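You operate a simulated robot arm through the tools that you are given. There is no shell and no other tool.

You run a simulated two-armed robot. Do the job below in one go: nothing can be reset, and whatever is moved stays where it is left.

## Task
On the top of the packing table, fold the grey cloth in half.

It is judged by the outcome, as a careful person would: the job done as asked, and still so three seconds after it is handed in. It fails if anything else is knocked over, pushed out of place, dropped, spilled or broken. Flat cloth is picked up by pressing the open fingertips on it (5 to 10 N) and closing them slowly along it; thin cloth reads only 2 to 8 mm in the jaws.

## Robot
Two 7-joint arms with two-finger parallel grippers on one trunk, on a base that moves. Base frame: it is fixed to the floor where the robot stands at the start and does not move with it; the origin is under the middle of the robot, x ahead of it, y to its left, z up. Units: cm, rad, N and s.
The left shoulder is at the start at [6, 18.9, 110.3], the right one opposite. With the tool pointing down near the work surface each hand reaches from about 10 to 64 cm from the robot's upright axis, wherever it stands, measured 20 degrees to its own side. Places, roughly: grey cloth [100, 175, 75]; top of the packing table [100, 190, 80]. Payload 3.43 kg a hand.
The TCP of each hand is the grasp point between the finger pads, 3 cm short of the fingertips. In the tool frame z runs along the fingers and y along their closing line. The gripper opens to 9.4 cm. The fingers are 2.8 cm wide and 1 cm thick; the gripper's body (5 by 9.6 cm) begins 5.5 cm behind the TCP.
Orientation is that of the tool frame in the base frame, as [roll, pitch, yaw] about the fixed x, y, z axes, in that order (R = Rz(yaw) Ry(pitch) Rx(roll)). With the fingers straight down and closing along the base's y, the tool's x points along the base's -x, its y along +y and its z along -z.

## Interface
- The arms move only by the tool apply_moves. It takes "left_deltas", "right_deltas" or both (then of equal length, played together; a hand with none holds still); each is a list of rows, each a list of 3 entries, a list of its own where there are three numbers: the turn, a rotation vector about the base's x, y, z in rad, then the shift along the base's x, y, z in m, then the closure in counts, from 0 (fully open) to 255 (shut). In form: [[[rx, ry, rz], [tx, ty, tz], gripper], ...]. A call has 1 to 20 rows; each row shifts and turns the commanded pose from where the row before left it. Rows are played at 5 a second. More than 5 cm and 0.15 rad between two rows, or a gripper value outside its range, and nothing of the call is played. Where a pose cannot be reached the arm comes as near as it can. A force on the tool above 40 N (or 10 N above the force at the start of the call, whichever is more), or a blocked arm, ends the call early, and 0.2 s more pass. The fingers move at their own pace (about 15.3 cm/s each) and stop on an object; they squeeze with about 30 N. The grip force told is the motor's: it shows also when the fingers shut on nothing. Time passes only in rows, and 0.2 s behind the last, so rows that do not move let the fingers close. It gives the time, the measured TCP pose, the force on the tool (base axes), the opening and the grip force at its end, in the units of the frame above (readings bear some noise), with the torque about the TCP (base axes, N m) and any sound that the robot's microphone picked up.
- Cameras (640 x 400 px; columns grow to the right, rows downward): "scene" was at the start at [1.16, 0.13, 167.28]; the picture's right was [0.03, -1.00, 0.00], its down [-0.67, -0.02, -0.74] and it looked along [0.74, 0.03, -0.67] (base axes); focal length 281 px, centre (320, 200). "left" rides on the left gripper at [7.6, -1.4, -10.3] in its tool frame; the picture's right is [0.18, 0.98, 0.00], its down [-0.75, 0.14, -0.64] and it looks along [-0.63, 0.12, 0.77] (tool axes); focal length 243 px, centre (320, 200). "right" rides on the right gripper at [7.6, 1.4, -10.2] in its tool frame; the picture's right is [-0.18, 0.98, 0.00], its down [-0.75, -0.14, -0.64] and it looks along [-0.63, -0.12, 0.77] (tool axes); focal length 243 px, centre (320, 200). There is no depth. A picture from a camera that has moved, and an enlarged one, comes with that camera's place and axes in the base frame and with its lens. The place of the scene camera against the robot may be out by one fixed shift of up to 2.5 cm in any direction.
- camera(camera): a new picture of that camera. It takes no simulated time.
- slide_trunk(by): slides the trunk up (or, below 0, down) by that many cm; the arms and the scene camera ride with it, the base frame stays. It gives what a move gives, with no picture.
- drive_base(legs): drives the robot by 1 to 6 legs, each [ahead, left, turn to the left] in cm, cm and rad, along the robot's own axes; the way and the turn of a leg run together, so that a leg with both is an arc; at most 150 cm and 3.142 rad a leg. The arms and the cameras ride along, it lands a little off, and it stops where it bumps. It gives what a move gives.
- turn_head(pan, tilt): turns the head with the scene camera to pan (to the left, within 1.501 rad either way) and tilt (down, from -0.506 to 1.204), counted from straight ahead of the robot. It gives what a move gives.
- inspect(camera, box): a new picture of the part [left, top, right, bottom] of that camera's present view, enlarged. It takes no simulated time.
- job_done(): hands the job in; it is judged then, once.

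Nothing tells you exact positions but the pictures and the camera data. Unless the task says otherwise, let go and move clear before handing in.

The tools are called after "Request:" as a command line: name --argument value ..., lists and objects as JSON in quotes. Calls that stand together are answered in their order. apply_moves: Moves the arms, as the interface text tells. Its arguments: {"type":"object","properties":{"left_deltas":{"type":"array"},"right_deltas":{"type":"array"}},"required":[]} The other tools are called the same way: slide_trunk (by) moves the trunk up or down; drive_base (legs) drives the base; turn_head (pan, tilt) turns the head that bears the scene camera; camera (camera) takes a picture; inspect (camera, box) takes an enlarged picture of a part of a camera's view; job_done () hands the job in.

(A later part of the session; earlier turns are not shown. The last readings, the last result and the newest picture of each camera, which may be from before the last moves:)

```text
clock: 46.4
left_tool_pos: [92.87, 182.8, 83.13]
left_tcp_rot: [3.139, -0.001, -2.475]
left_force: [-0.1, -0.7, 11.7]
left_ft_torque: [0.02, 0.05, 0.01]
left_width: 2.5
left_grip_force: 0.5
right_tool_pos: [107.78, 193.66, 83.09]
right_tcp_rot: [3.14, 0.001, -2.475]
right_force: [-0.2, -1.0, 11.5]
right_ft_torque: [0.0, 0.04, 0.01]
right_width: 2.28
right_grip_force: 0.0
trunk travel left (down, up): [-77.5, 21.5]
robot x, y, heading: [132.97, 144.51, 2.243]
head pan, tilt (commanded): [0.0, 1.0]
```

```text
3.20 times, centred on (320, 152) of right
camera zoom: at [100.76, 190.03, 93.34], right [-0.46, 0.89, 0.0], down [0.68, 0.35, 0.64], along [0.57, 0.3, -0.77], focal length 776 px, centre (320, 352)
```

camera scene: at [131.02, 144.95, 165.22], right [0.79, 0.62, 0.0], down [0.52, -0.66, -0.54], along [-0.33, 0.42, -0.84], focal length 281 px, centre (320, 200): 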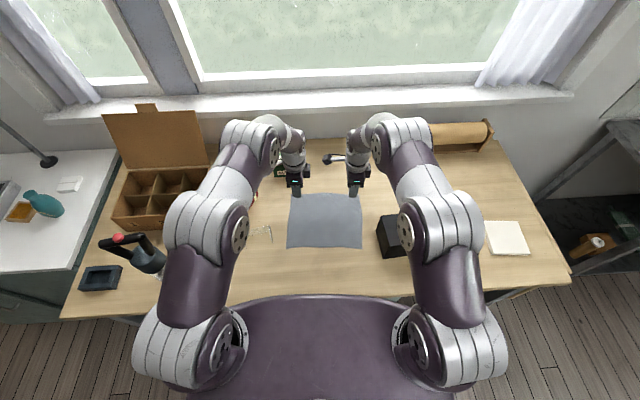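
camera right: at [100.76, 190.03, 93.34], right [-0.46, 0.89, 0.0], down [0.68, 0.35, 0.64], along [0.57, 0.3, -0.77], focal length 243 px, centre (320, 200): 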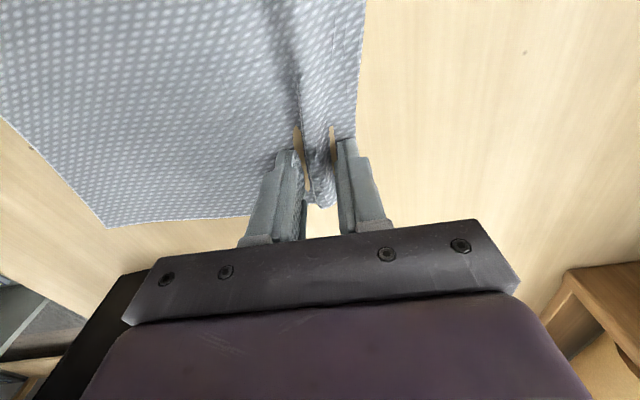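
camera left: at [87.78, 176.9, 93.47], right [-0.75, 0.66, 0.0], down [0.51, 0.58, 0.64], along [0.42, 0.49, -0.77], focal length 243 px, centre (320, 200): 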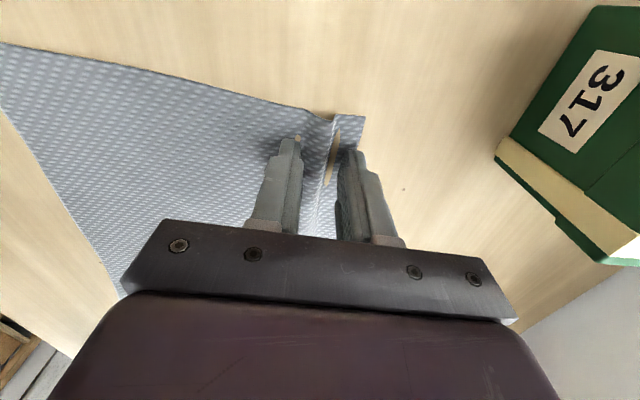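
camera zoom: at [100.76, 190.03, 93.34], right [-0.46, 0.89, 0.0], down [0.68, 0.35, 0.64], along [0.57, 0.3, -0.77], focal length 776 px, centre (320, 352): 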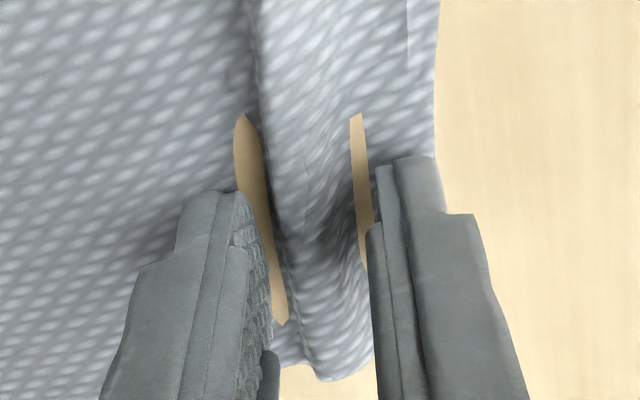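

The ridges are forming well (the tan slivers are just where the fabric meets the table at the ridge foot). I continue closing slowly.

Request:
apply_moves --left_deltas '[[[0, 0, 0], [0, 0, 0], 195], [[0, 0, 0], [0, 0, 0], 201], [[0, 0, 0], [0, 0, 0], 207], [[0, 0, 0], [0, 0, 0], 213], [[0, 0, 0], [0, 0, 0], 219], [[0, 0, 0], [0, 0, 0], 225], [[0, 0, 0], [0, 0, 0], 231], [[0, 0, 0], [0, 0, 0], 237], [[0, 0, 0], [0, 0, 0], 243], [[0, 0, 0], [0, 0, 0], 249], [[0, 0, 0], [0, 0, 0], 255], [[0, 0, 0], [0, 0, 0], 255], [[0, 0, 0], [0, 0, 0], 255]]' --right_deltas '[[[0, 0, 0], [0, 0, 0], 195], [[0, 0, 0], [0, 0, 0], 201], [[0, 0, 0], [0, 0, 0], 207], [[0, 0, 0], [0, 0, 0], 213], [[0, 0, 0], [0, 0, 0], 219], [[0, 0, 0], [0, 0, 0], 225], [[0, 0, 0], [0, 0, 0], 231], [[0, 0, 0], [0, 0, 0], 237], [[0, 0, 0], [0, 0, 0], 243], [[0, 0, 0], [0, 0, 0], 249], [[0, 0, 0], [0, 0, 0], 255], [[0, 0, 0], [0, 0, 0], 255], [[0, 0, 0], [0, 0, 0], 255]]'

Request:
inspect --camera "left" --box '[200, 60, 440, 215]'

Request:
inspect --camera "right" --box '[200, 60, 440, 215]'

```text
clock: 49.2
left_tool_pos: [92.97, 182.69, 83.16]
left_tcp_rot: [3.135, 0.001, -2.474]
left_force: [2.4, -3.2, 21.8]
left_ft_torque: [-0.16, -0.14, 0.03]
left_width: 0.34
left_grip_force: 30.2
right_tool_pos: [107.7, 193.48, 83.13]
right_tcp_rot: [3.14, -0.001, -2.475]
right_force: [-0.3, 0.2, 3.5]
right_ft_torque: [0.0, 0.02, -0.03]
right_width: 0.61
right_grip_force: 30.5
trunk travel left (down, up): [-77.5, 21.5]
robot x, y, heading: [132.72, 144.79, 2.238]
head pan, tilt (commanded): [0.0, 1.0]
```

```text
2.58 times, centred on (320, 138) of left
camera zoom: at [87.83, 176.87, 93.5], right [-0.75, 0.66, 0.0], down [0.51, 0.58, 0.64], along [0.42, 0.48, -0.77], focal length 626 px, centre (320, 361)
```

zoom: 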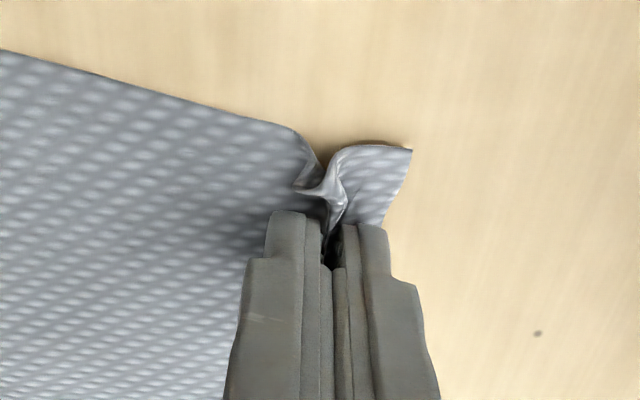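

```text
2.58 times, centred on (320, 138) of right
camera zoom: at [100.81, 190.0, 93.35], right [-0.46, 0.89, 0.0], down [0.68, 0.35, 0.64], along [0.57, 0.3, -0.77], focal length 626 px, centre (320, 361)
```

zoom: 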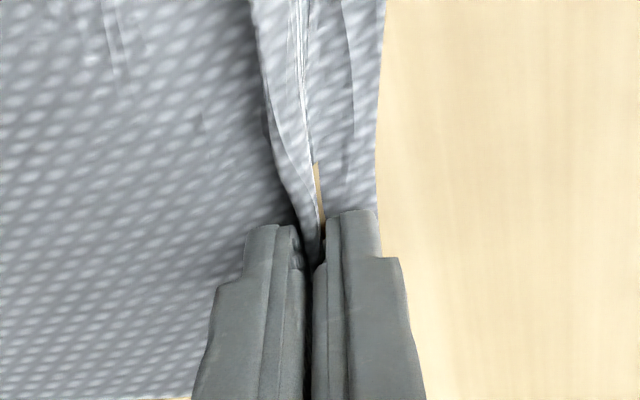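

Both hands hold cloth: 3.4 mm on the left, 6.1 mm on the right. I'll look at the whole cloth before lifting.

Request:
inspect --camera "scene" --box '[240, 150, 440, 275]'

Request:
camera --camera "right"

Request:
camera --camera "left"

```text
3.20 times, centred on (340, 212) of scene
camera zoom: at [131.29, 144.66, 165.22], right [0.79, 0.62, 0.0], down [0.52, -0.66, -0.54], along [-0.34, 0.43, -0.84], focal length 898 px, centre (256, 160)
```

zoom: 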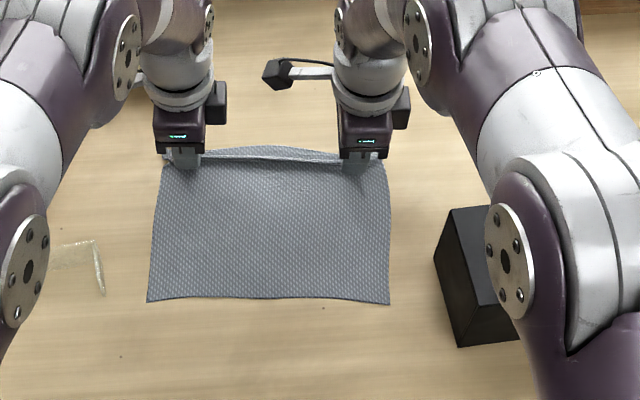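

```text
taken
camera right: at [100.81, 190.0, 93.35], right [-0.46, 0.89, 0.0], down [0.68, 0.35, 0.64], along [0.57, 0.3, -0.77], focal length 243 px, centre (320, 200)
```

right: 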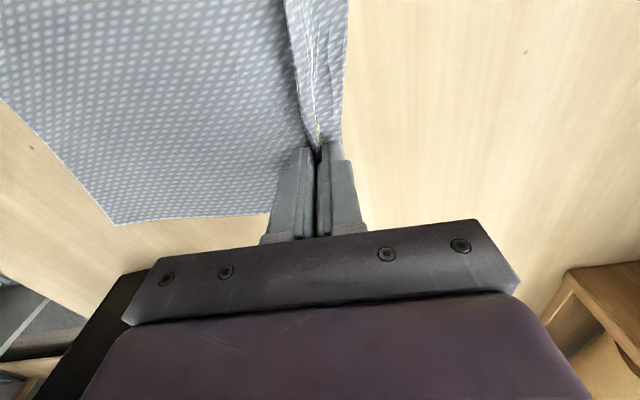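

```text
taken
camera left: at [87.83, 176.87, 93.5], right [-0.75, 0.66, 0.0], down [0.51, 0.58, 0.64], along [0.42, 0.48, -0.77], focal length 243 px, centre (320, 200)
```

left: 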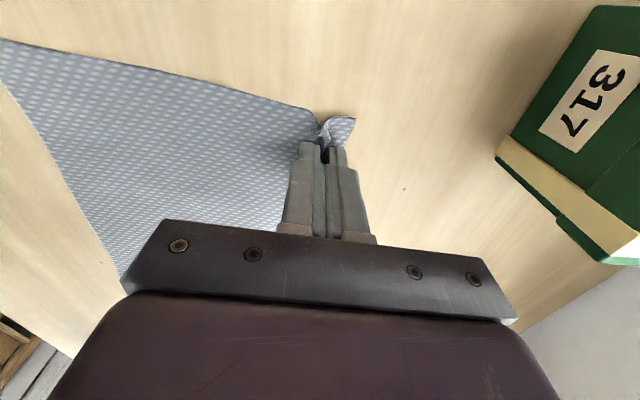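

The cloth's near half lies flat and still, with only about 1 cm of slide toward the far side. I'll now lift the far edge on an arc with both hands together and check the hold.

Request:
apply_moves --left_deltas '[[[0, 0, 0], [0.0006, -0.0008, 0.007], 255], [[0, 0, 0], [0.0012, -0.0016, 0.008], 255], [[0, 0, 0], [0.0018, -0.0024, 0.0075], 255], [[0, 0, 0], [0.0024, -0.0032, 0.0075], 255], [[0, 0, 0], [0.0037, -0.0048, 0.0075], 255], [[0, 0, 0], [0.0037, -0.0048, 0.0075], 255], [[0, 0, 0], [0, 0, 0], 255]]' --right_deltas '[[[0, 0, 0], [0.0006, -0.0008, 0.007], 255], [[0, 0, 0], [0.0012, -0.0016, 0.008], 255], [[0, 0, 0], [0.0018, -0.0024, 0.0075], 255], [[0, 0, 0], [0.0024, -0.0032, 0.0075], 255], [[0, 0, 0], [0.0037, -0.0048, 0.0075], 255], [[0, 0, 0], [0.0037, -0.0048, 0.0075], 255], [[0, 0, 0], [0, 0, 0], 255]]'

Request:
inspect --camera "scene" --box '[240, 150, 440, 275]'

Request:
camera --camera "left"

Request:
camera --camera "right"

```text
clock: 50.8
left_tool_pos: [94.18, 181.15, 87.39]
left_tcp_rot: [3.141, -0.001, -2.475]
left_force: [1.0, 0.5, -0.2]
left_ft_torque: [-0.04, 0.0, -0.05]
left_width: 0.19
left_grip_force: 29.9
right_tool_pos: [108.94, 191.98, 87.47]
right_tcp_rot: [-3.141, 0.001, -2.476]
right_force: [-0.2, 0.1, -0.4]
right_ft_torque: [0.0, -0.01, -0.02]
right_width: 0.59
right_grip_force: 29.8
trunk travel left (down, up): [-77.5, 21.5]
robot x, y, heading: [132.7, 144.23, 2.24]
head pan, tilt (commanded): [0.0, 1.0]
```

```text
3.20 times, centred on (340, 212) of scene
camera zoom: at [130.96, 145.04, 165.22], right [0.79, 0.62, 0.0], down [0.52, -0.66, -0.54], along [-0.33, 0.42, -0.84], focal length 898 px, centre (256, 160)
```

zoom: 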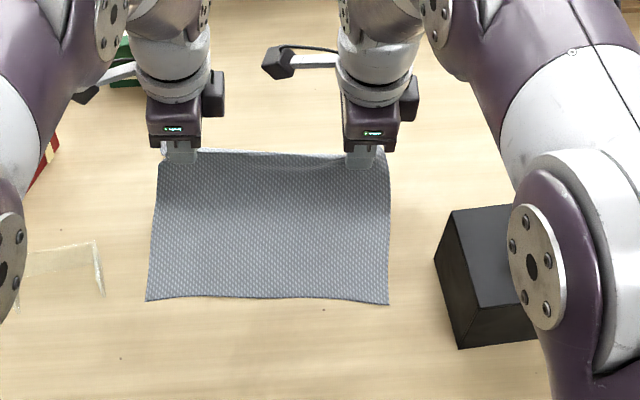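

```text
taken
camera left: at [89.01, 175.26, 97.83], right [-0.75, 0.66, 0.0], down [0.5, 0.58, 0.64], along [0.42, 0.48, -0.77], focal length 243 px, centre (320, 200)
```

left: 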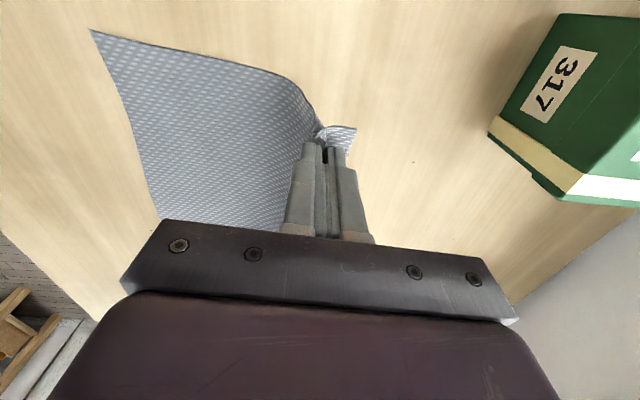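

```text
taken
camera right: at [101.94, 188.44, 97.73], right [-0.46, 0.89, 0.0], down [0.68, 0.35, 0.64], along [0.57, 0.3, -0.77], focal length 243 px, centre (320, 200)
```

right: 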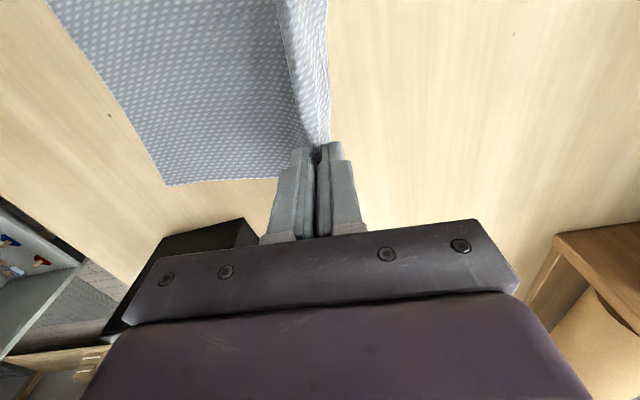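

Both hands hold the edge, and the near half stays put. I continue the arc over toward the near edge and stop a few cm above to check.

Request:
apply_moves --left_deltas '[[[0, 0, 0], [0.0055, -0.0071, 0.007], 255], [[0, 0, 0], [0.0061, -0.0079, 0.006], 255], [[0, 0, 0], [0.0067, -0.0087, 0.003], 255], [[0, 0, 0], [0.0067, -0.0087, 0.001], 255], [[0, 0, 0], [0.0067, -0.0087, -0.002], 255], [[0, 0, 0], [0.0061, -0.0079, -0.004], 255], [[0, 0, 0], [0.0055, -0.0071, -0.006], 255], [[0, 0, 0], [0.0055, -0.0071, -0.007], 255], [[0, 0, 0], [0.0049, -0.0063, -0.007], 255], [[0, 0, 0], [0.0043, -0.0056, -0.007], 255], [[0, 0, 0], [0, 0, 0], 255]]' --right_deltas '[[[0, 0, 0], [0.0055, -0.0071, 0.007], 255], [[0, 0, 0], [0.0061, -0.0079, 0.006], 255], [[0, 0, 0], [0.0067, -0.0087, 0.003], 255], [[0, 0, 0], [0.0067, -0.0087, 0.001], 255], [[0, 0, 0], [0.0067, -0.0087, -0.002], 255], [[0, 0, 0], [0.0061, -0.0079, -0.004], 255], [[0, 0, 0], [0.0055, -0.0071, -0.006], 255], [[0, 0, 0], [0.0055, -0.0071, -0.007], 255], [[0, 0, 0], [0.0049, -0.0063, -0.007], 255], [[0, 0, 0], [0.0043, -0.0056, -0.007], 255], [[0, 0, 0], [0, 0, 0], 255]]'

Request:
inspect --camera "scene" --box '[240, 150, 440, 275]'

Request:
camera --camera "left"

Request:
camera --camera "right"

```text
clock: 53.2
left_tool_pos: [99.97, 173.55, 85.87]
left_tcp_rot: [3.141, 0.0, -2.473]
left_force: [0.2, -0.4, 0.1]
left_ft_torque: [-0.02, -0.01, 0.01]
left_width: 0.19
left_grip_force: 29.9
right_tool_pos: [114.64, 184.39, 85.88]
right_tcp_rot: [-3.139, 0.0, -2.476]
right_force: [-0.4, 0.2, -0.6]
right_ft_torque: [0.01, 0.04, 0.0]
right_width: 0.61
right_grip_force: 29.7
trunk travel left (down, up): [-77.5, 21.5]
robot x, y, heading: [132.9, 144.51, 2.238]
head pan, tilt (commanded): [0.0, 1.0]
```

```text
3.20 times, centred on (340, 212) of scene
camera zoom: at [130.99, 145.0, 165.22], right [0.79, 0.62, 0.0], down [0.52, -0.66, -0.54], along [-0.33, 0.42, -0.84], focal length 898 px, centre (256, 160)
```

zoom: 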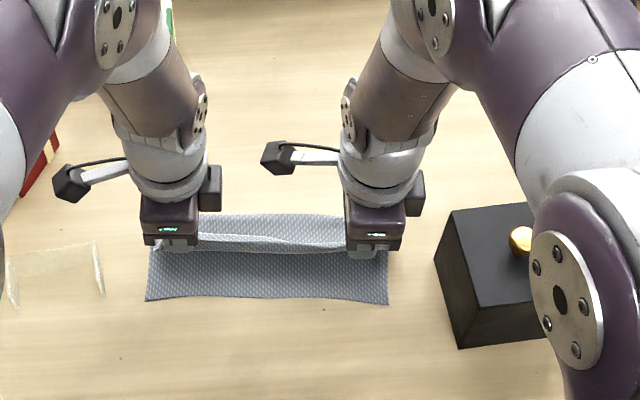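

```text
taken
camera left: at [94.85, 167.73, 96.2], right [-0.75, 0.66, 0.0], down [0.5, 0.58, 0.64], along [0.42, 0.48, -0.77], focal length 243 px, centre (320, 200)
```

left: 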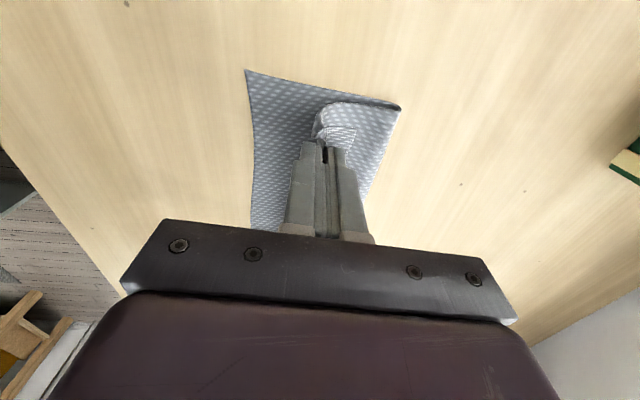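

```text
taken
camera right: at [107.75, 180.84, 96.1], right [-0.46, 0.89, 0.0], down [0.68, 0.35, 0.64], along [0.57, 0.3, -0.77], focal length 243 px, centre (320, 200)
```

right: 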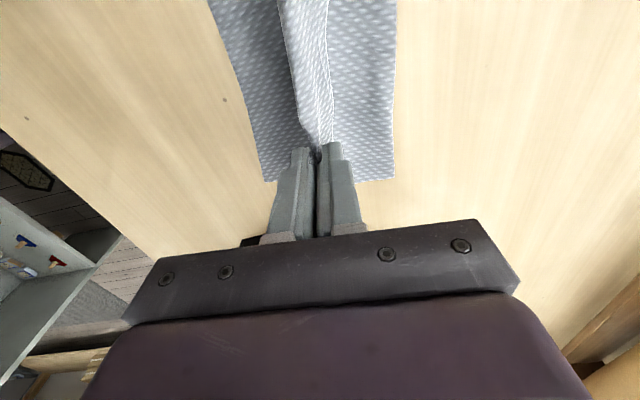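

The fold is carried over; the gripped strip stands up slightly with its hem pointing back. I'll move a bit further toward the near edge, low enough to drop gently but high enough that the hem can straighten, and look again.

Request:
apply_moves --left_deltas '[[[0, 0, 0], [0.0037, -0.0048, -0.003], 255], [[0, 0, 0], [0.0037, -0.0048, -0.003], 255], [[0, 0, 0], [0, 0, -0.002], 255], [[0, 0, 0], [0, 0, 0], 255]]' --right_deltas '[[[0, 0, 0], [0.0037, -0.0048, -0.003], 255], [[0, 0, 0], [0.0037, -0.0048, -0.003], 255], [[0, 0, 0], [0, 0, -0.002], 255], [[0, 0, 0], [0, 0, 0], 255]]'

Request:
inspect --camera "scene" --box '[240, 170, 400, 270]'

Request:
inspect --camera "left" --box '[200, 40, 440, 190]'

Request:
inspect --camera "right" --box '[180, 0, 460, 190]'

```text
clock: 54.2
left_tool_pos: [100.78, 172.61, 84.98]
left_tcp_rot: [3.141, 0.001, -2.475]
left_force: [0.2, -0.5, 0.4]
left_ft_torque: [-0.02, -0.02, 0.02]
left_width: 0.16
left_grip_force: 30.3
right_tool_pos: [115.46, 183.57, 85.12]
right_tcp_rot: [-3.141, 0.0, -2.475]
right_force: [0.4, 0.1, 0.0]
right_ft_torque: [-0.01, 0.04, 0.01]
right_width: 0.61
right_grip_force: 29.6
trunk travel left (down, up): [-77.5, 21.5]
robot x, y, heading: [132.65, 144.3, 2.236]
head pan, tilt (commanded): [0.0, 1.0]
```

```text
4.00 times, centred on (320, 220) of scene
camera zoom: at [131.0, 144.98, 165.22], right [0.79, 0.62, 0.0], down [0.52, -0.66, -0.54], along [-0.33, 0.42, -0.84], focal length 1123 px, centre (320, 120)
```

zoom: 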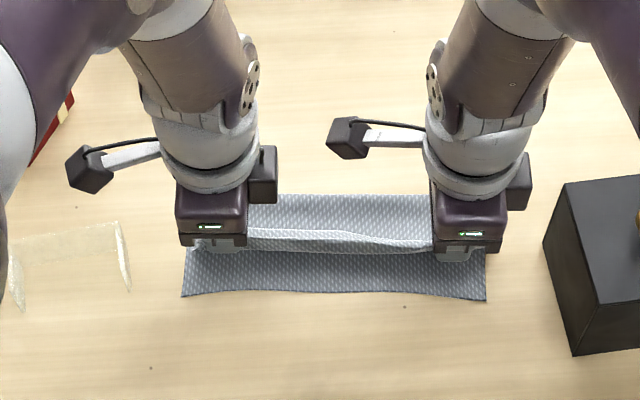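

```text
2.67 times, centred on (320, 115) of left
camera zoom: at [95.59, 166.79, 95.43], right [-0.75, 0.66, 0.0], down [0.5, 0.58, 0.64], along [0.42, 0.48, -0.77], focal length 647 px, centre (320, 427)
```

zoom: 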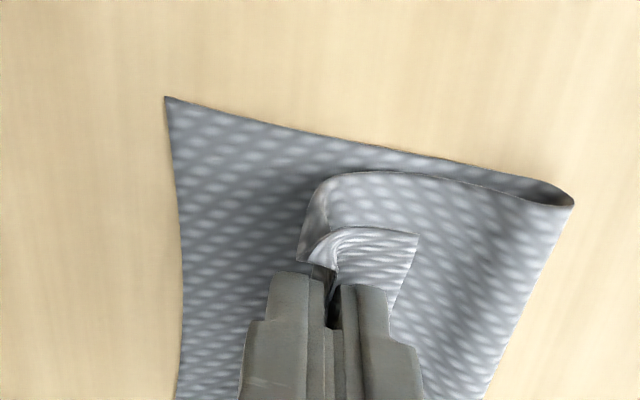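

```text
2.11 times, centred on (320, 95) of right
camera zoom: at [108.51, 179.91, 95.28], right [-0.46, 0.89, 0.0], down [0.68, 0.35, 0.64], along [0.57, 0.3, -0.77], focal length 511 px, centre (320, 421)
```

zoom: 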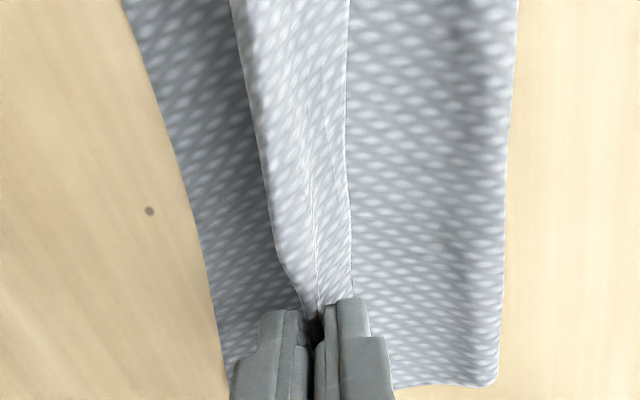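

The hem (about 2 cm) is folded back over the fingers. I'll raise 1 cm, open just enough to let it go so it can spring straight, then lift clear and look.

Request:
apply_moves --left_deltas '[[[0, 0, 0], [0, 0, 0.008], 255], [[0, 0, 0], [0, 0, 0], 255], [[0, 0, 0], [0, 0, 0], 195], [[0, 0, 0], [0, 0, 0], 195], [[0, 0, 0], [0, 0, 0], 195]]' --right_deltas '[[[0, 0, 0], [0, 0, 0.008], 255], [[0, 0, 0], [0, 0, 0], 255], [[0, 0, 0], [0, 0, 0], 195], [[0, 0, 0], [0, 0, 0], 195], [[0, 0, 0], [0, 0, 0], 195]]'

Request:
inspect --camera "scene" --box '[240, 170, 400, 270]'

Request:
inspect --camera "left" --box '[200, 40, 440, 190]'

Request:
inspect --camera "right" --box '[180, 0, 460, 190]'

```text
clock: 55.4
left_tool_pos: [100.73, 172.6, 85.92]
left_tcp_rot: [-3.141, -0.001, -2.475]
left_force: [-0.2, 0.1, -0.4]
left_ft_torque: [-0.02, 0.01, 0.01]
left_width: 2.19
left_grip_force: 0.0
right_tool_pos: [115.54, 183.58, 85.89]
right_tcp_rot: [3.141, -0.002, -2.475]
right_force: [0.1, 0.8, 0.5]
right_ft_torque: [0.0, 0.04, 0.0]
right_width: 2.23
right_grip_force: 0.0
trunk travel left (down, up): [-77.5, 21.5]
robot x, y, heading: [132.59, 144.66, 2.238]
head pan, tilt (commanded): [0.0, 1.0]
```

```text
4.00 times, centred on (320, 220) of scene
camera zoom: at [130.98, 145.01, 165.22], right [0.79, 0.62, 0.0], down [0.52, -0.66, -0.54], along [-0.33, 0.42, -0.84], focal length 1123 px, centre (320, 120)
```

zoom: 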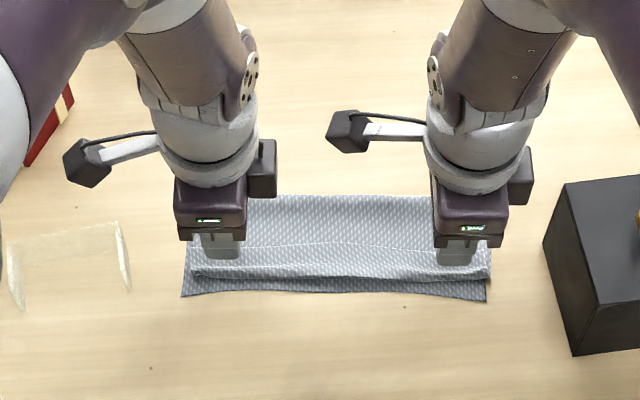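

```text
2.67 times, centred on (320, 115) of left
camera zoom: at [95.54, 166.82, 96.23], right [-0.75, 0.66, 0.0], down [0.5, 0.58, 0.64], along [0.42, 0.48, -0.77], focal length 647 px, centre (320, 427)
```

zoom: 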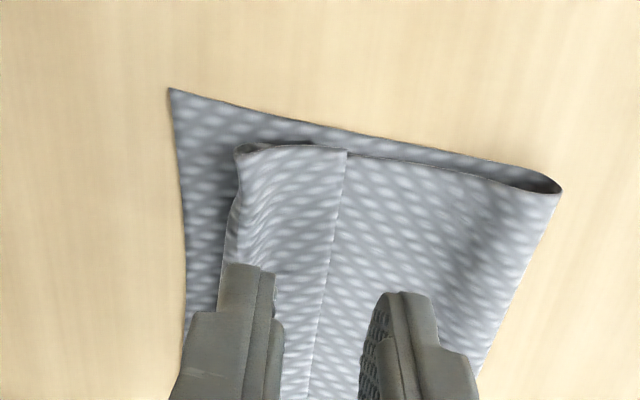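

```text
2.11 times, centred on (320, 95) of right
camera zoom: at [108.48, 179.94, 96.07], right [-0.46, 0.89, 0.0], down [0.68, 0.35, 0.64], along [0.57, 0.3, -0.77], focal length 511 px, centre (320, 421)
```

zoom: 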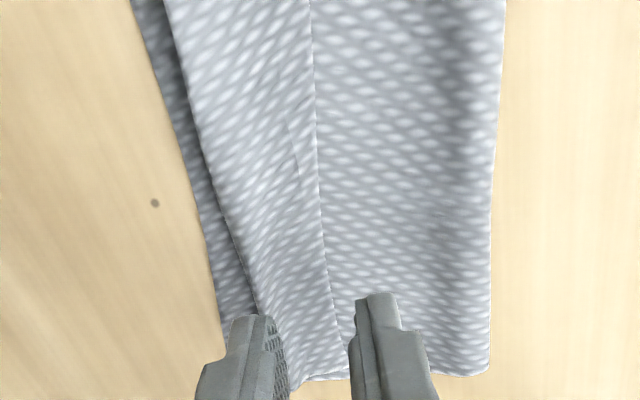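

The cloth is folded over, but its hem (about 2.5 cm) is tucked back on top. I'll lift clear and look closely so I can flip the hem out to the near edge.

Request:
apply_moves --left_deltas '[[[0, 0, 0], [0, 0, 0.02], 195], [[0, 0, 0], [0, 0, 0.02], 195], [[0, 0, 0], [0, 0, 0.02], 255], [[0, 0, 0], [0, 0, 0], 255], [[0, 0, 0], [0, 0, 0], 255]]' --right_deltas '[[[0, 0, 0], [0, 0, 0.02], 195], [[0, 0, 0], [0, 0, 0.02], 195], [[0, 0, 0], [0, 0, 0.02], 255], [[0, 0, 0], [0, 0, 0], 255], [[0, 0, 0], [0, 0, 0], 255]]'

Request:
inspect --camera "scene" --box '[240, 170, 400, 270]'

Request:
inspect --camera "left" --box '[200, 60, 440, 210]'

Request:
inspect --camera "right" --box '[180, 0, 460, 190]'

```text
clock: 56.6
left_tool_pos: [100.58, 172.65, 92.0]
left_tcp_rot: [-3.141, -0.002, -2.474]
left_force: [-0.3, 0.2, -0.2]
left_ft_torque: [-0.02, -0.03, 0.0]
left_width: 0.0
left_grip_force: 29.7
right_tool_pos: [115.51, 183.38, 91.88]
right_tcp_rot: [3.141, 0.0, -2.474]
right_force: [0.6, 0.0, 0.2]
right_ft_torque: [0.02, 0.02, 0.02]
right_width: 0.0
right_grip_force: 30.1
trunk travel left (down, up): [-77.5, 21.5]
robot x, y, heading: [132.77, 144.44, 2.237]
head pan, tilt (commanded): [0.0, 1.0]
```

```text
4.00 times, centred on (320, 220) of scene
camera zoom: at [130.99, 144.99, 165.22], right [0.79, 0.62, 0.0], down [0.52, -0.66, -0.54], along [-0.33, 0.42, -0.84], focal length 1123 px, centre (320, 120)
```

zoom: 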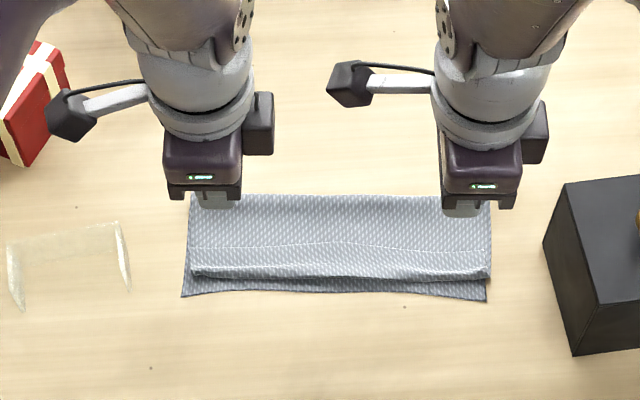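

```text
2.67 times, centred on (320, 135) of left
camera zoom: at [95.52, 166.82, 102.31], right [-0.75, 0.66, 0.0], down [0.5, 0.58, 0.64], along [0.42, 0.48, -0.77], focal length 647 px, centre (320, 373)
```

zoom: 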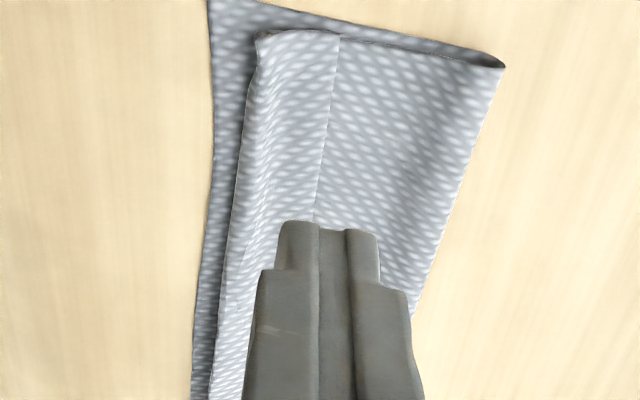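

```text
2.11 times, centred on (320, 95) of right
camera zoom: at [108.56, 179.87, 102.13], right [-0.46, 0.89, 0.0], down [0.68, 0.35, 0.64], along [0.57, 0.3, -0.77], focal length 511 px, centre (320, 421)
```

zoom: 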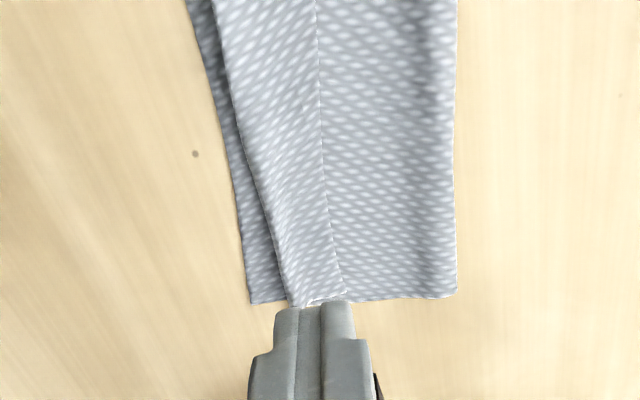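

The fold sits well: the hem crease is about 2 cm short of the near edge with 2.5 cm of hem turned back, so flipping it out will match the edges. I'll place the closed fingertips just behind the hem's free edge, low over the top layer.

Request:
apply_moves --left_deltas '[[[0, 0, 0], [-0.0061, 0.0243, 0], 255], [[0, 0, 0], [0, 0, -0.02], 255], [[0, 0, 0], [0, 0, -0.02], 255], [[0, 0, 0], [0, 0, -0.02], 255], [[0, 0, 0], [0, 0, -0.015], 255], [[0, 0, 0], [0, 0, 0], 255]]' --right_deltas '[[[0, 0, 0], [-0.0238, 0.0163, 0], 255], [[0, 0, 0], [0, 0, -0.02], 255], [[0, 0, 0], [0, 0, -0.02], 255], [[0, 0, 0], [0, 0, -0.02], 255], [[0, 0, 0], [0, 0, -0.015], 255], [[0, 0, 0], [0, 0, 0], 255]]'

Request:
inspect --camera "left" --box '[160, 40, 440, 215]'

Request:
inspect --camera "right" --box '[160, 40, 440, 215]'

```text
clock: 58.0
left_tool_pos: [100.13, 175.07, 84.36]
left_tcp_rot: [3.141, -0.001, -2.476]
left_force: [-0.4, -0.3, 0.0]
left_ft_torque: [0.0, -0.02, -0.02]
left_width: 0.02
left_grip_force: 30.3
right_tool_pos: [113.1, 185.15, 84.33]
right_tcp_rot: [-3.141, 0.001, -2.474]
right_force: [-0.5, -0.3, 0.6]
right_ft_torque: [0.01, -0.02, 0.02]
right_width: 0.01
right_grip_force: 29.8
trunk travel left (down, up): [-77.5, 21.5]
robot x, y, heading: [132.86, 144.14, 2.239]
head pan, tilt (commanded): [0.0, 1.0]
```

```text
2.29 times, centred on (300, 128) of left
camera zoom: at [94.97, 169.22, 94.66], right [-0.75, 0.66, 0.0], down [0.51, 0.58, 0.64], along [0.42, 0.48, -0.77], focal length 555 px, centre (366, 366)
```

zoom: 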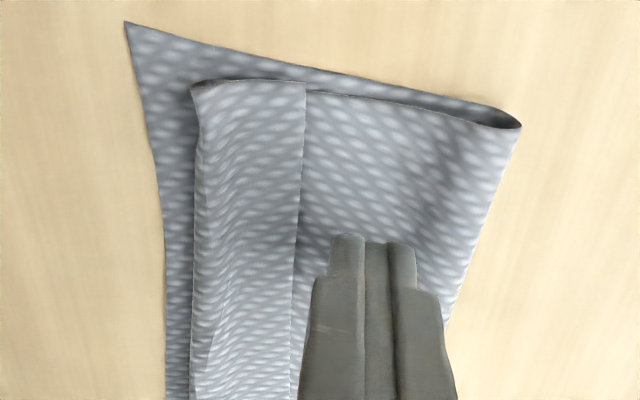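

```text
2.29 times, centred on (300, 128) of right
camera zoom: at [106.18, 181.62, 94.62], right [-0.46, 0.89, 0.0], down [0.68, 0.35, 0.64], along [0.57, 0.3, -0.77], focal length 555 px, centre (366, 366)
```

zoom: 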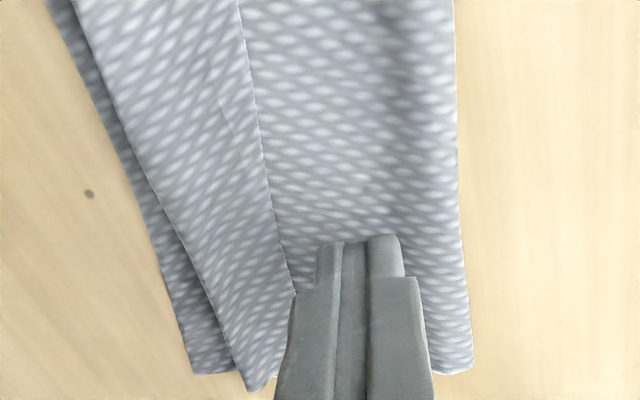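

The tips are about 1 cm behind the hem edge. I'll lower in small steps until they just touch the top layer.

Request:
apply_moves --left_deltas '[[[0, 0, 0], [0, 0, -0.002], 255], [[0, 0, 0], [0, 0, -0.002], 255], [[0, 0, 0], [0, 0, -0.001], 255], [[0, 0, 0], [0, 0, -0.001], 255], [[0, 0, 0], [0, 0, 0], 255]]' --right_deltas '[[[0, 0, 0], [0, 0, -0.002], 255], [[0, 0, 0], [0, 0, -0.002], 255], [[0, 0, 0], [0, 0, -0.001], 255], [[0, 0, 0], [0, 0, -0.001], 255], [[0, 0, 0], [0, 0, 0], 255]]'

Request:
inspect --camera "left" --box '[160, 40, 440, 215]'

Request:
inspect --camera "right" --box '[160, 40, 440, 215]'

```text
clock: 59.2
left_tool_pos: [100.18, 175.09, 83.67]
left_tcp_rot: [-3.141, -0.001, -2.475]
left_force: [-0.1, -0.3, -0.3]
left_ft_torque: [0.03, -0.04, -0.05]
left_width: 0.0
left_grip_force: 29.7
right_tool_pos: [113.07, 185.1, 83.74]
right_tcp_rot: [3.142, 0.002, -2.475]
right_force: [0.1, -0.5, 0.5]
right_ft_torque: [0.0, 0.01, -0.05]
right_width: 0.01
right_grip_force: 29.7
trunk travel left (down, up): [-77.5, 21.5]
robot x, y, heading: [132.85, 144.19, 2.236]
head pan, tilt (commanded): [0.0, 1.0]
```

```text
2.29 times, centred on (300, 128) of left
camera zoom: at [94.96, 169.24, 94.1], right [-0.75, 0.66, 0.0], down [0.5, 0.58, 0.64], along [0.42, 0.48, -0.77], focal length 555 px, centre (366, 366)
```

zoom: 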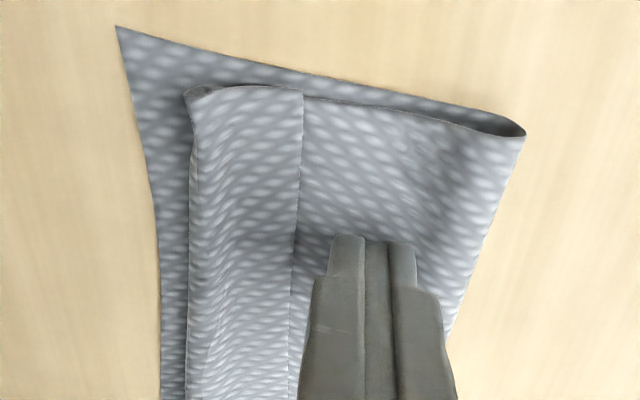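

```text
2.29 times, centred on (300, 128) of right
camera zoom: at [106.15, 181.57, 93.99], right [-0.46, 0.89, 0.0], down [0.68, 0.35, 0.64], along [0.57, 0.3, -0.77], focal length 555 px, centre (366, 366)
```

zoom: 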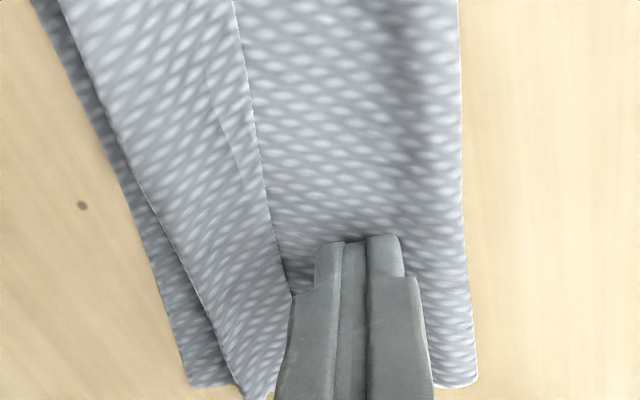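

Very near contact without force. I'll go 2 mm lower and push gently about 1.5 cm toward the near side, then check.

Request:
apply_moves --left_deltas '[[[0, 0, 0], [0, 0, -0.001], 255], [[0, 0, 0], [0, 0, -0.001], 255], [[0, 0, 0], [0.003, -0.004, 0], 255], [[0, 0, 0], [0.003, -0.004, 0], 255], [[0, 0, 0], [0.003, -0.004, 0], 255], [[0, 0, 0], [0, 0, 0], 255]]' --right_deltas '[[[0, 0, 0], [0, 0, -0.001], 255], [[0, 0, 0], [0, 0, -0.001], 255], [[0, 0, 0], [0.003, -0.004, 0], 255], [[0, 0, 0], [0.003, -0.004, 0], 255], [[0, 0, 0], [0.003, -0.004, 0], 255], [[0, 0, 0], [0, 0, 0], 255]]'

Request:
inspect --camera "left" --box '[160, 40, 440, 215]'

Request:
inspect --camera "right" --box '[160, 40, 440, 215]'

Request:
inspect --camera "scene" --box '[240, 170, 400, 270]'

```text
clock: 60.6
left_tool_pos: [101.08, 173.88, 83.55]
left_tcp_rot: [3.141, 0.001, -2.475]
left_force: [1.0, -0.5, 0.0]
left_ft_torque: [0.02, 0.0, 0.04]
left_width: 0.0
left_grip_force: 30.0
right_tool_pos: [114.02, 184.06, 83.55]
right_tcp_rot: [3.141, 0.001, -2.476]
right_force: [-0.7, 0.9, -0.1]
right_ft_torque: [-0.01, 0.03, 0.0]
right_width: 0.02
right_grip_force: 29.5
trunk travel left (down, up): [-77.5, 21.5]
robot x, y, heading: [132.81, 144.36, 2.24]
head pan, tilt (commanded): [0.0, 1.0]
```

```text
2.29 times, centred on (300, 128) of left
camera zoom: at [95.86, 167.99, 93.88], right [-0.75, 0.66, 0.0], down [0.5, 0.58, 0.64], along [0.42, 0.48, -0.77], focal length 555 px, centre (366, 366)
```

zoom: 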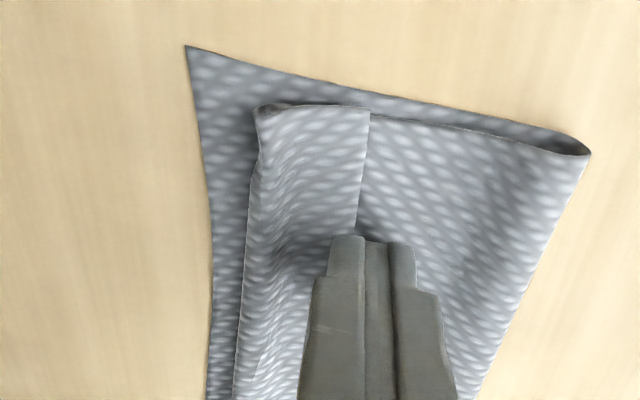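

```text
2.29 times, centred on (300, 128) of right
camera zoom: at [107.04, 180.37, 93.79], right [-0.46, 0.89, 0.0], down [0.68, 0.35, 0.64], along [0.57, 0.3, -0.77], focal length 555 px, centre (366, 366)
```

zoom: 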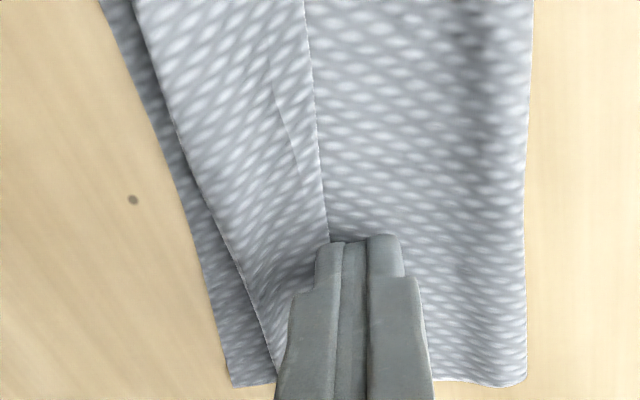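

```text
4.00 times, centred on (320, 220) of scene
camera zoom: at [130.98, 145.01, 165.22], right [0.79, 0.62, 0.0], down [0.52, -0.66, -0.54], along [-0.33, 0.42, -0.84], focal length 1123 px, centre (320, 120)
```

zoom: 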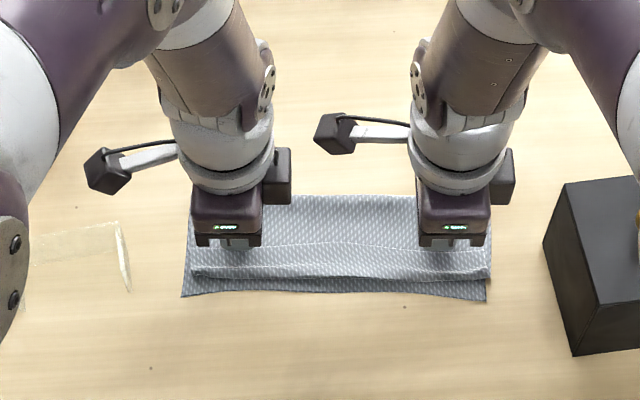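

The tips seem to be riding over the hem rather than catching it. I'll back off, go down until a light force shows, then push again.

Request:
apply_moves --left_deltas '[[[0, 0, 0], [-0.0045, 0.006, 0.004], 255], [[0, 0, 0], [-0.0045, 0.006, 0], 255], [[0, 0, 0], [0, 0, -0.0035], 255], [[0, 0, 0], [0, 0, -0.0015], 255], [[0, 0, 0], [0, 0, -0.001], 255], [[0, 0, 0], [0, 0, 0], 255]]' --right_deltas '[[[0, 0, 0], [-0.0045, 0.006, 0.004], 255], [[0, 0, 0], [-0.0045, 0.006, 0], 255], [[0, 0, 0], [0, 0, -0.0035], 255], [[0, 0, 0], [0, 0, -0.0015], 255], [[0, 0, 0], [0, 0, -0.001], 255], [[0, 0, 0], [0, 0, 0], 255]]'

Request:
inspect --camera "left" --box '[160, 40, 440, 215]'

Request:
inspect --camera "right" --box '[160, 40, 440, 215]'

```text
clock: 62.0
left_tool_pos: [100.11, 175.14, 83.33]
left_tcp_rot: [3.141, 0.0, -2.474]
left_force: [0.0, 0.3, 0.4]
left_ft_torque: [-0.02, -0.02, 0.01]
left_width: 0.0
left_grip_force: 30.1
right_tool_pos: [113.1, 185.23, 83.36]
right_tcp_rot: [3.141, 0.0, -2.475]
right_force: [0.5, -0.7, 0.5]
right_ft_torque: [0.06, 0.0, 0.01]
right_width: 0.02
right_grip_force: 30.1
trunk travel left (down, up): [-77.5, 21.5]
robot x, y, heading: [132.97, 144.27, 2.239]
head pan, tilt (commanded): [0.0, 1.0]
```

```text
2.29 times, centred on (300, 128) of left
camera zoom: at [94.97, 169.22, 93.67], right [-0.75, 0.66, 0.0], down [0.5, 0.58, 0.64], along [0.42, 0.48, -0.77], focal length 555 px, centre (366, 366)
```

zoom: 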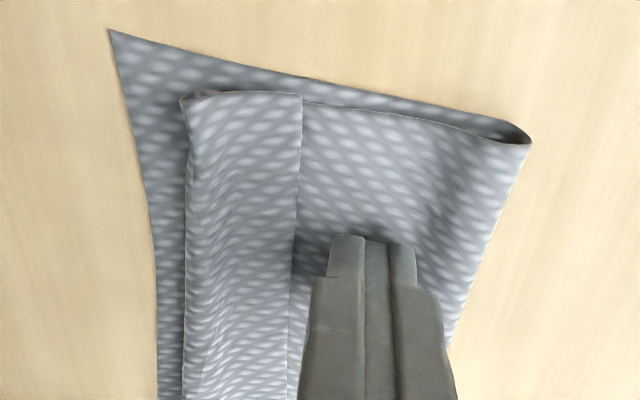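

```text
2.29 times, centred on (300, 128) of right
camera zoom: at [106.17, 181.57, 93.58], right [-0.46, 0.89, 0.0], down [0.68, 0.35, 0.64], along [0.57, 0.3, -0.77], focal length 555 px, centre (366, 366)
```

zoom: 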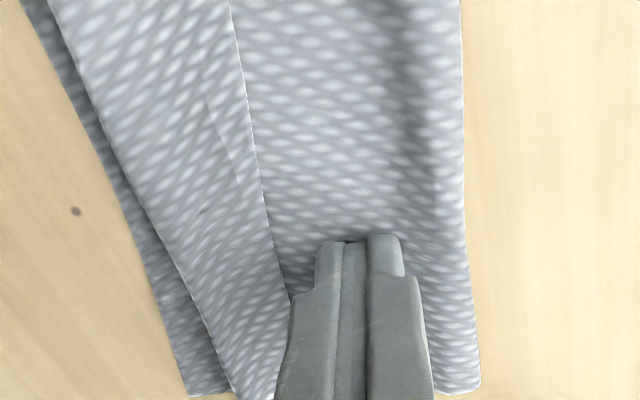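

Still no force at this height; I'll go down 0.8 mm more and push about 2 cm toward the near side.

Request:
apply_moves --left_deltas '[[[0, 0, 0], [0, 0, -0.0008], 255], [[0, 0, 0], [0, 0, 0], 255]]' --right_deltas '[[[0, 0, 0], [0, 0, -0.0008], 255], [[0, 0, 0], [0, 0, 0], 255]]'

Request:
apply_moves --left_deltas '[[[0, 0, 0], [0.003, -0.004, 0], 255], [[0, 0, 0], [0.003, -0.004, 0], 255], [[0, 0, 0], [0.003, -0.004, 0], 255], [[0, 0, 0], [0.003, -0.004, 0], 255], [[0, 0, 0], [0, 0, 0], 255]]' --right_deltas '[[[0, 0, 0], [0.003, -0.004, 0], 255], [[0, 0, 0], [0.003, -0.004, 0], 255], [[0, 0, 0], [0.003, -0.004, 0], 255], [[0, 0, 0], [0.003, -0.004, 0], 255], [[0, 0, 0], [0, 0, 0], 255]]'

Request:
inspect --camera "left" --box '[160, 40, 440, 215]'

Request:
inspect --camera "right" --box '[160, 40, 440, 215]'

Request:
inspect --camera "scene" --box '[240, 170, 400, 270]'

```text
clock: 62.6
left_tool_pos: [100.18, 175.11, 83.25]
left_tcp_rot: [3.141, -0.001, -2.475]
left_force: [0.2, 0.4, -0.2]
left_ft_torque: [-0.01, -0.02, 0.01]
left_width: 0.0
left_grip_force: 30.0
right_tool_pos: [112.99, 185.14, 83.46]
right_tcp_rot: [3.141, 0.0, -2.475]
right_force: [-0.3, 0.9, 0.0]
right_ft_torque: [0.01, 0.02, 0.0]
right_width: 0.05
right_grip_force: 30.2
trunk travel left (down, up): [-77.5, 21.5]
robot x, y, heading: [132.85, 144.45, 2.235]
head pan, tilt (commanded): [0.0, 1.0]
```

```text
clock: 63.8
left_tool_pos: [101.38, 173.44, 83.27]
left_tcp_rot: [3.14, -0.001, -2.475]
left_force: [-0.6, -0.6, -0.4]
left_ft_torque: [0.0, 0.02, 0.01]
left_width: 0.02
left_grip_force: 30.3
right_tool_pos: [114.38, 183.62, 83.23]
right_tcp_rot: [3.141, -0.001, -2.475]
right_force: [-0.9, 0.3, -1.4]
right_ft_torque: [0.02, 0.02, 0.01]
right_width: 0.0
right_grip_force: 29.9
trunk travel left (down, up): [-77.5, 21.5]
robot x, y, heading: [132.41, 144.14, 2.235]
head pan, tilt (commanded): [0.0, 1.0]
```

```text
2.29 times, centred on (300, 128) of left
camera zoom: at [96.18, 167.64, 93.63], right [-0.75, 0.66, 0.0], down [0.5, 0.58, 0.64], along [0.42, 0.48, -0.77], focal length 555 px, centre (366, 366)
```

zoom: 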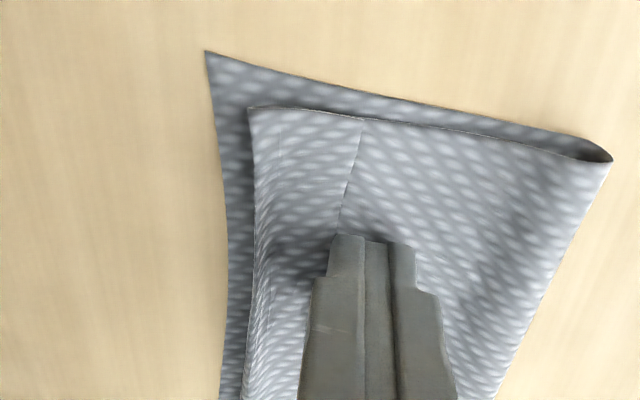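

```text
2.29 times, centred on (300, 128) of right
camera zoom: at [107.38, 179.97, 93.5], right [-0.46, 0.89, 0.0], down [0.68, 0.35, 0.64], along [0.57, 0.3, -0.77], focal length 555 px, centre (366, 366)
```

zoom: 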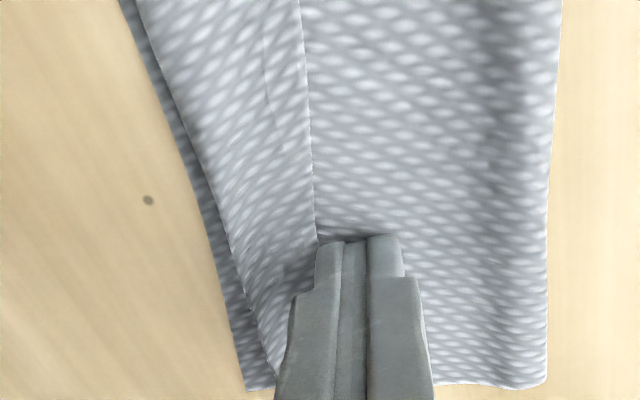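

```text
4.00 times, centred on (320, 220) of scene
camera zoom: at [130.97, 145.02, 165.22], right [0.79, 0.62, 0.0], down [0.52, -0.66, -0.54], along [-0.33, 0.42, -0.84], focal length 1123 px, centre (320, 120)
```

zoom: 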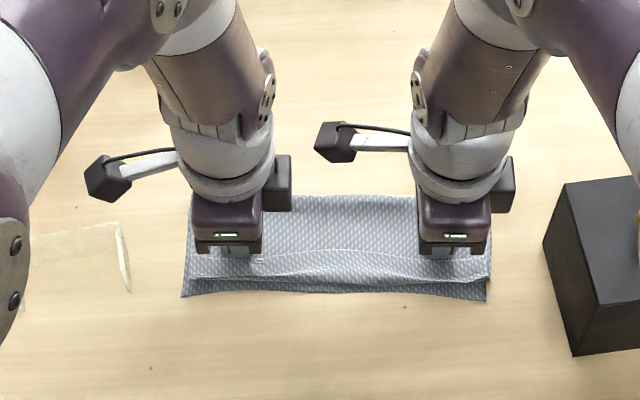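

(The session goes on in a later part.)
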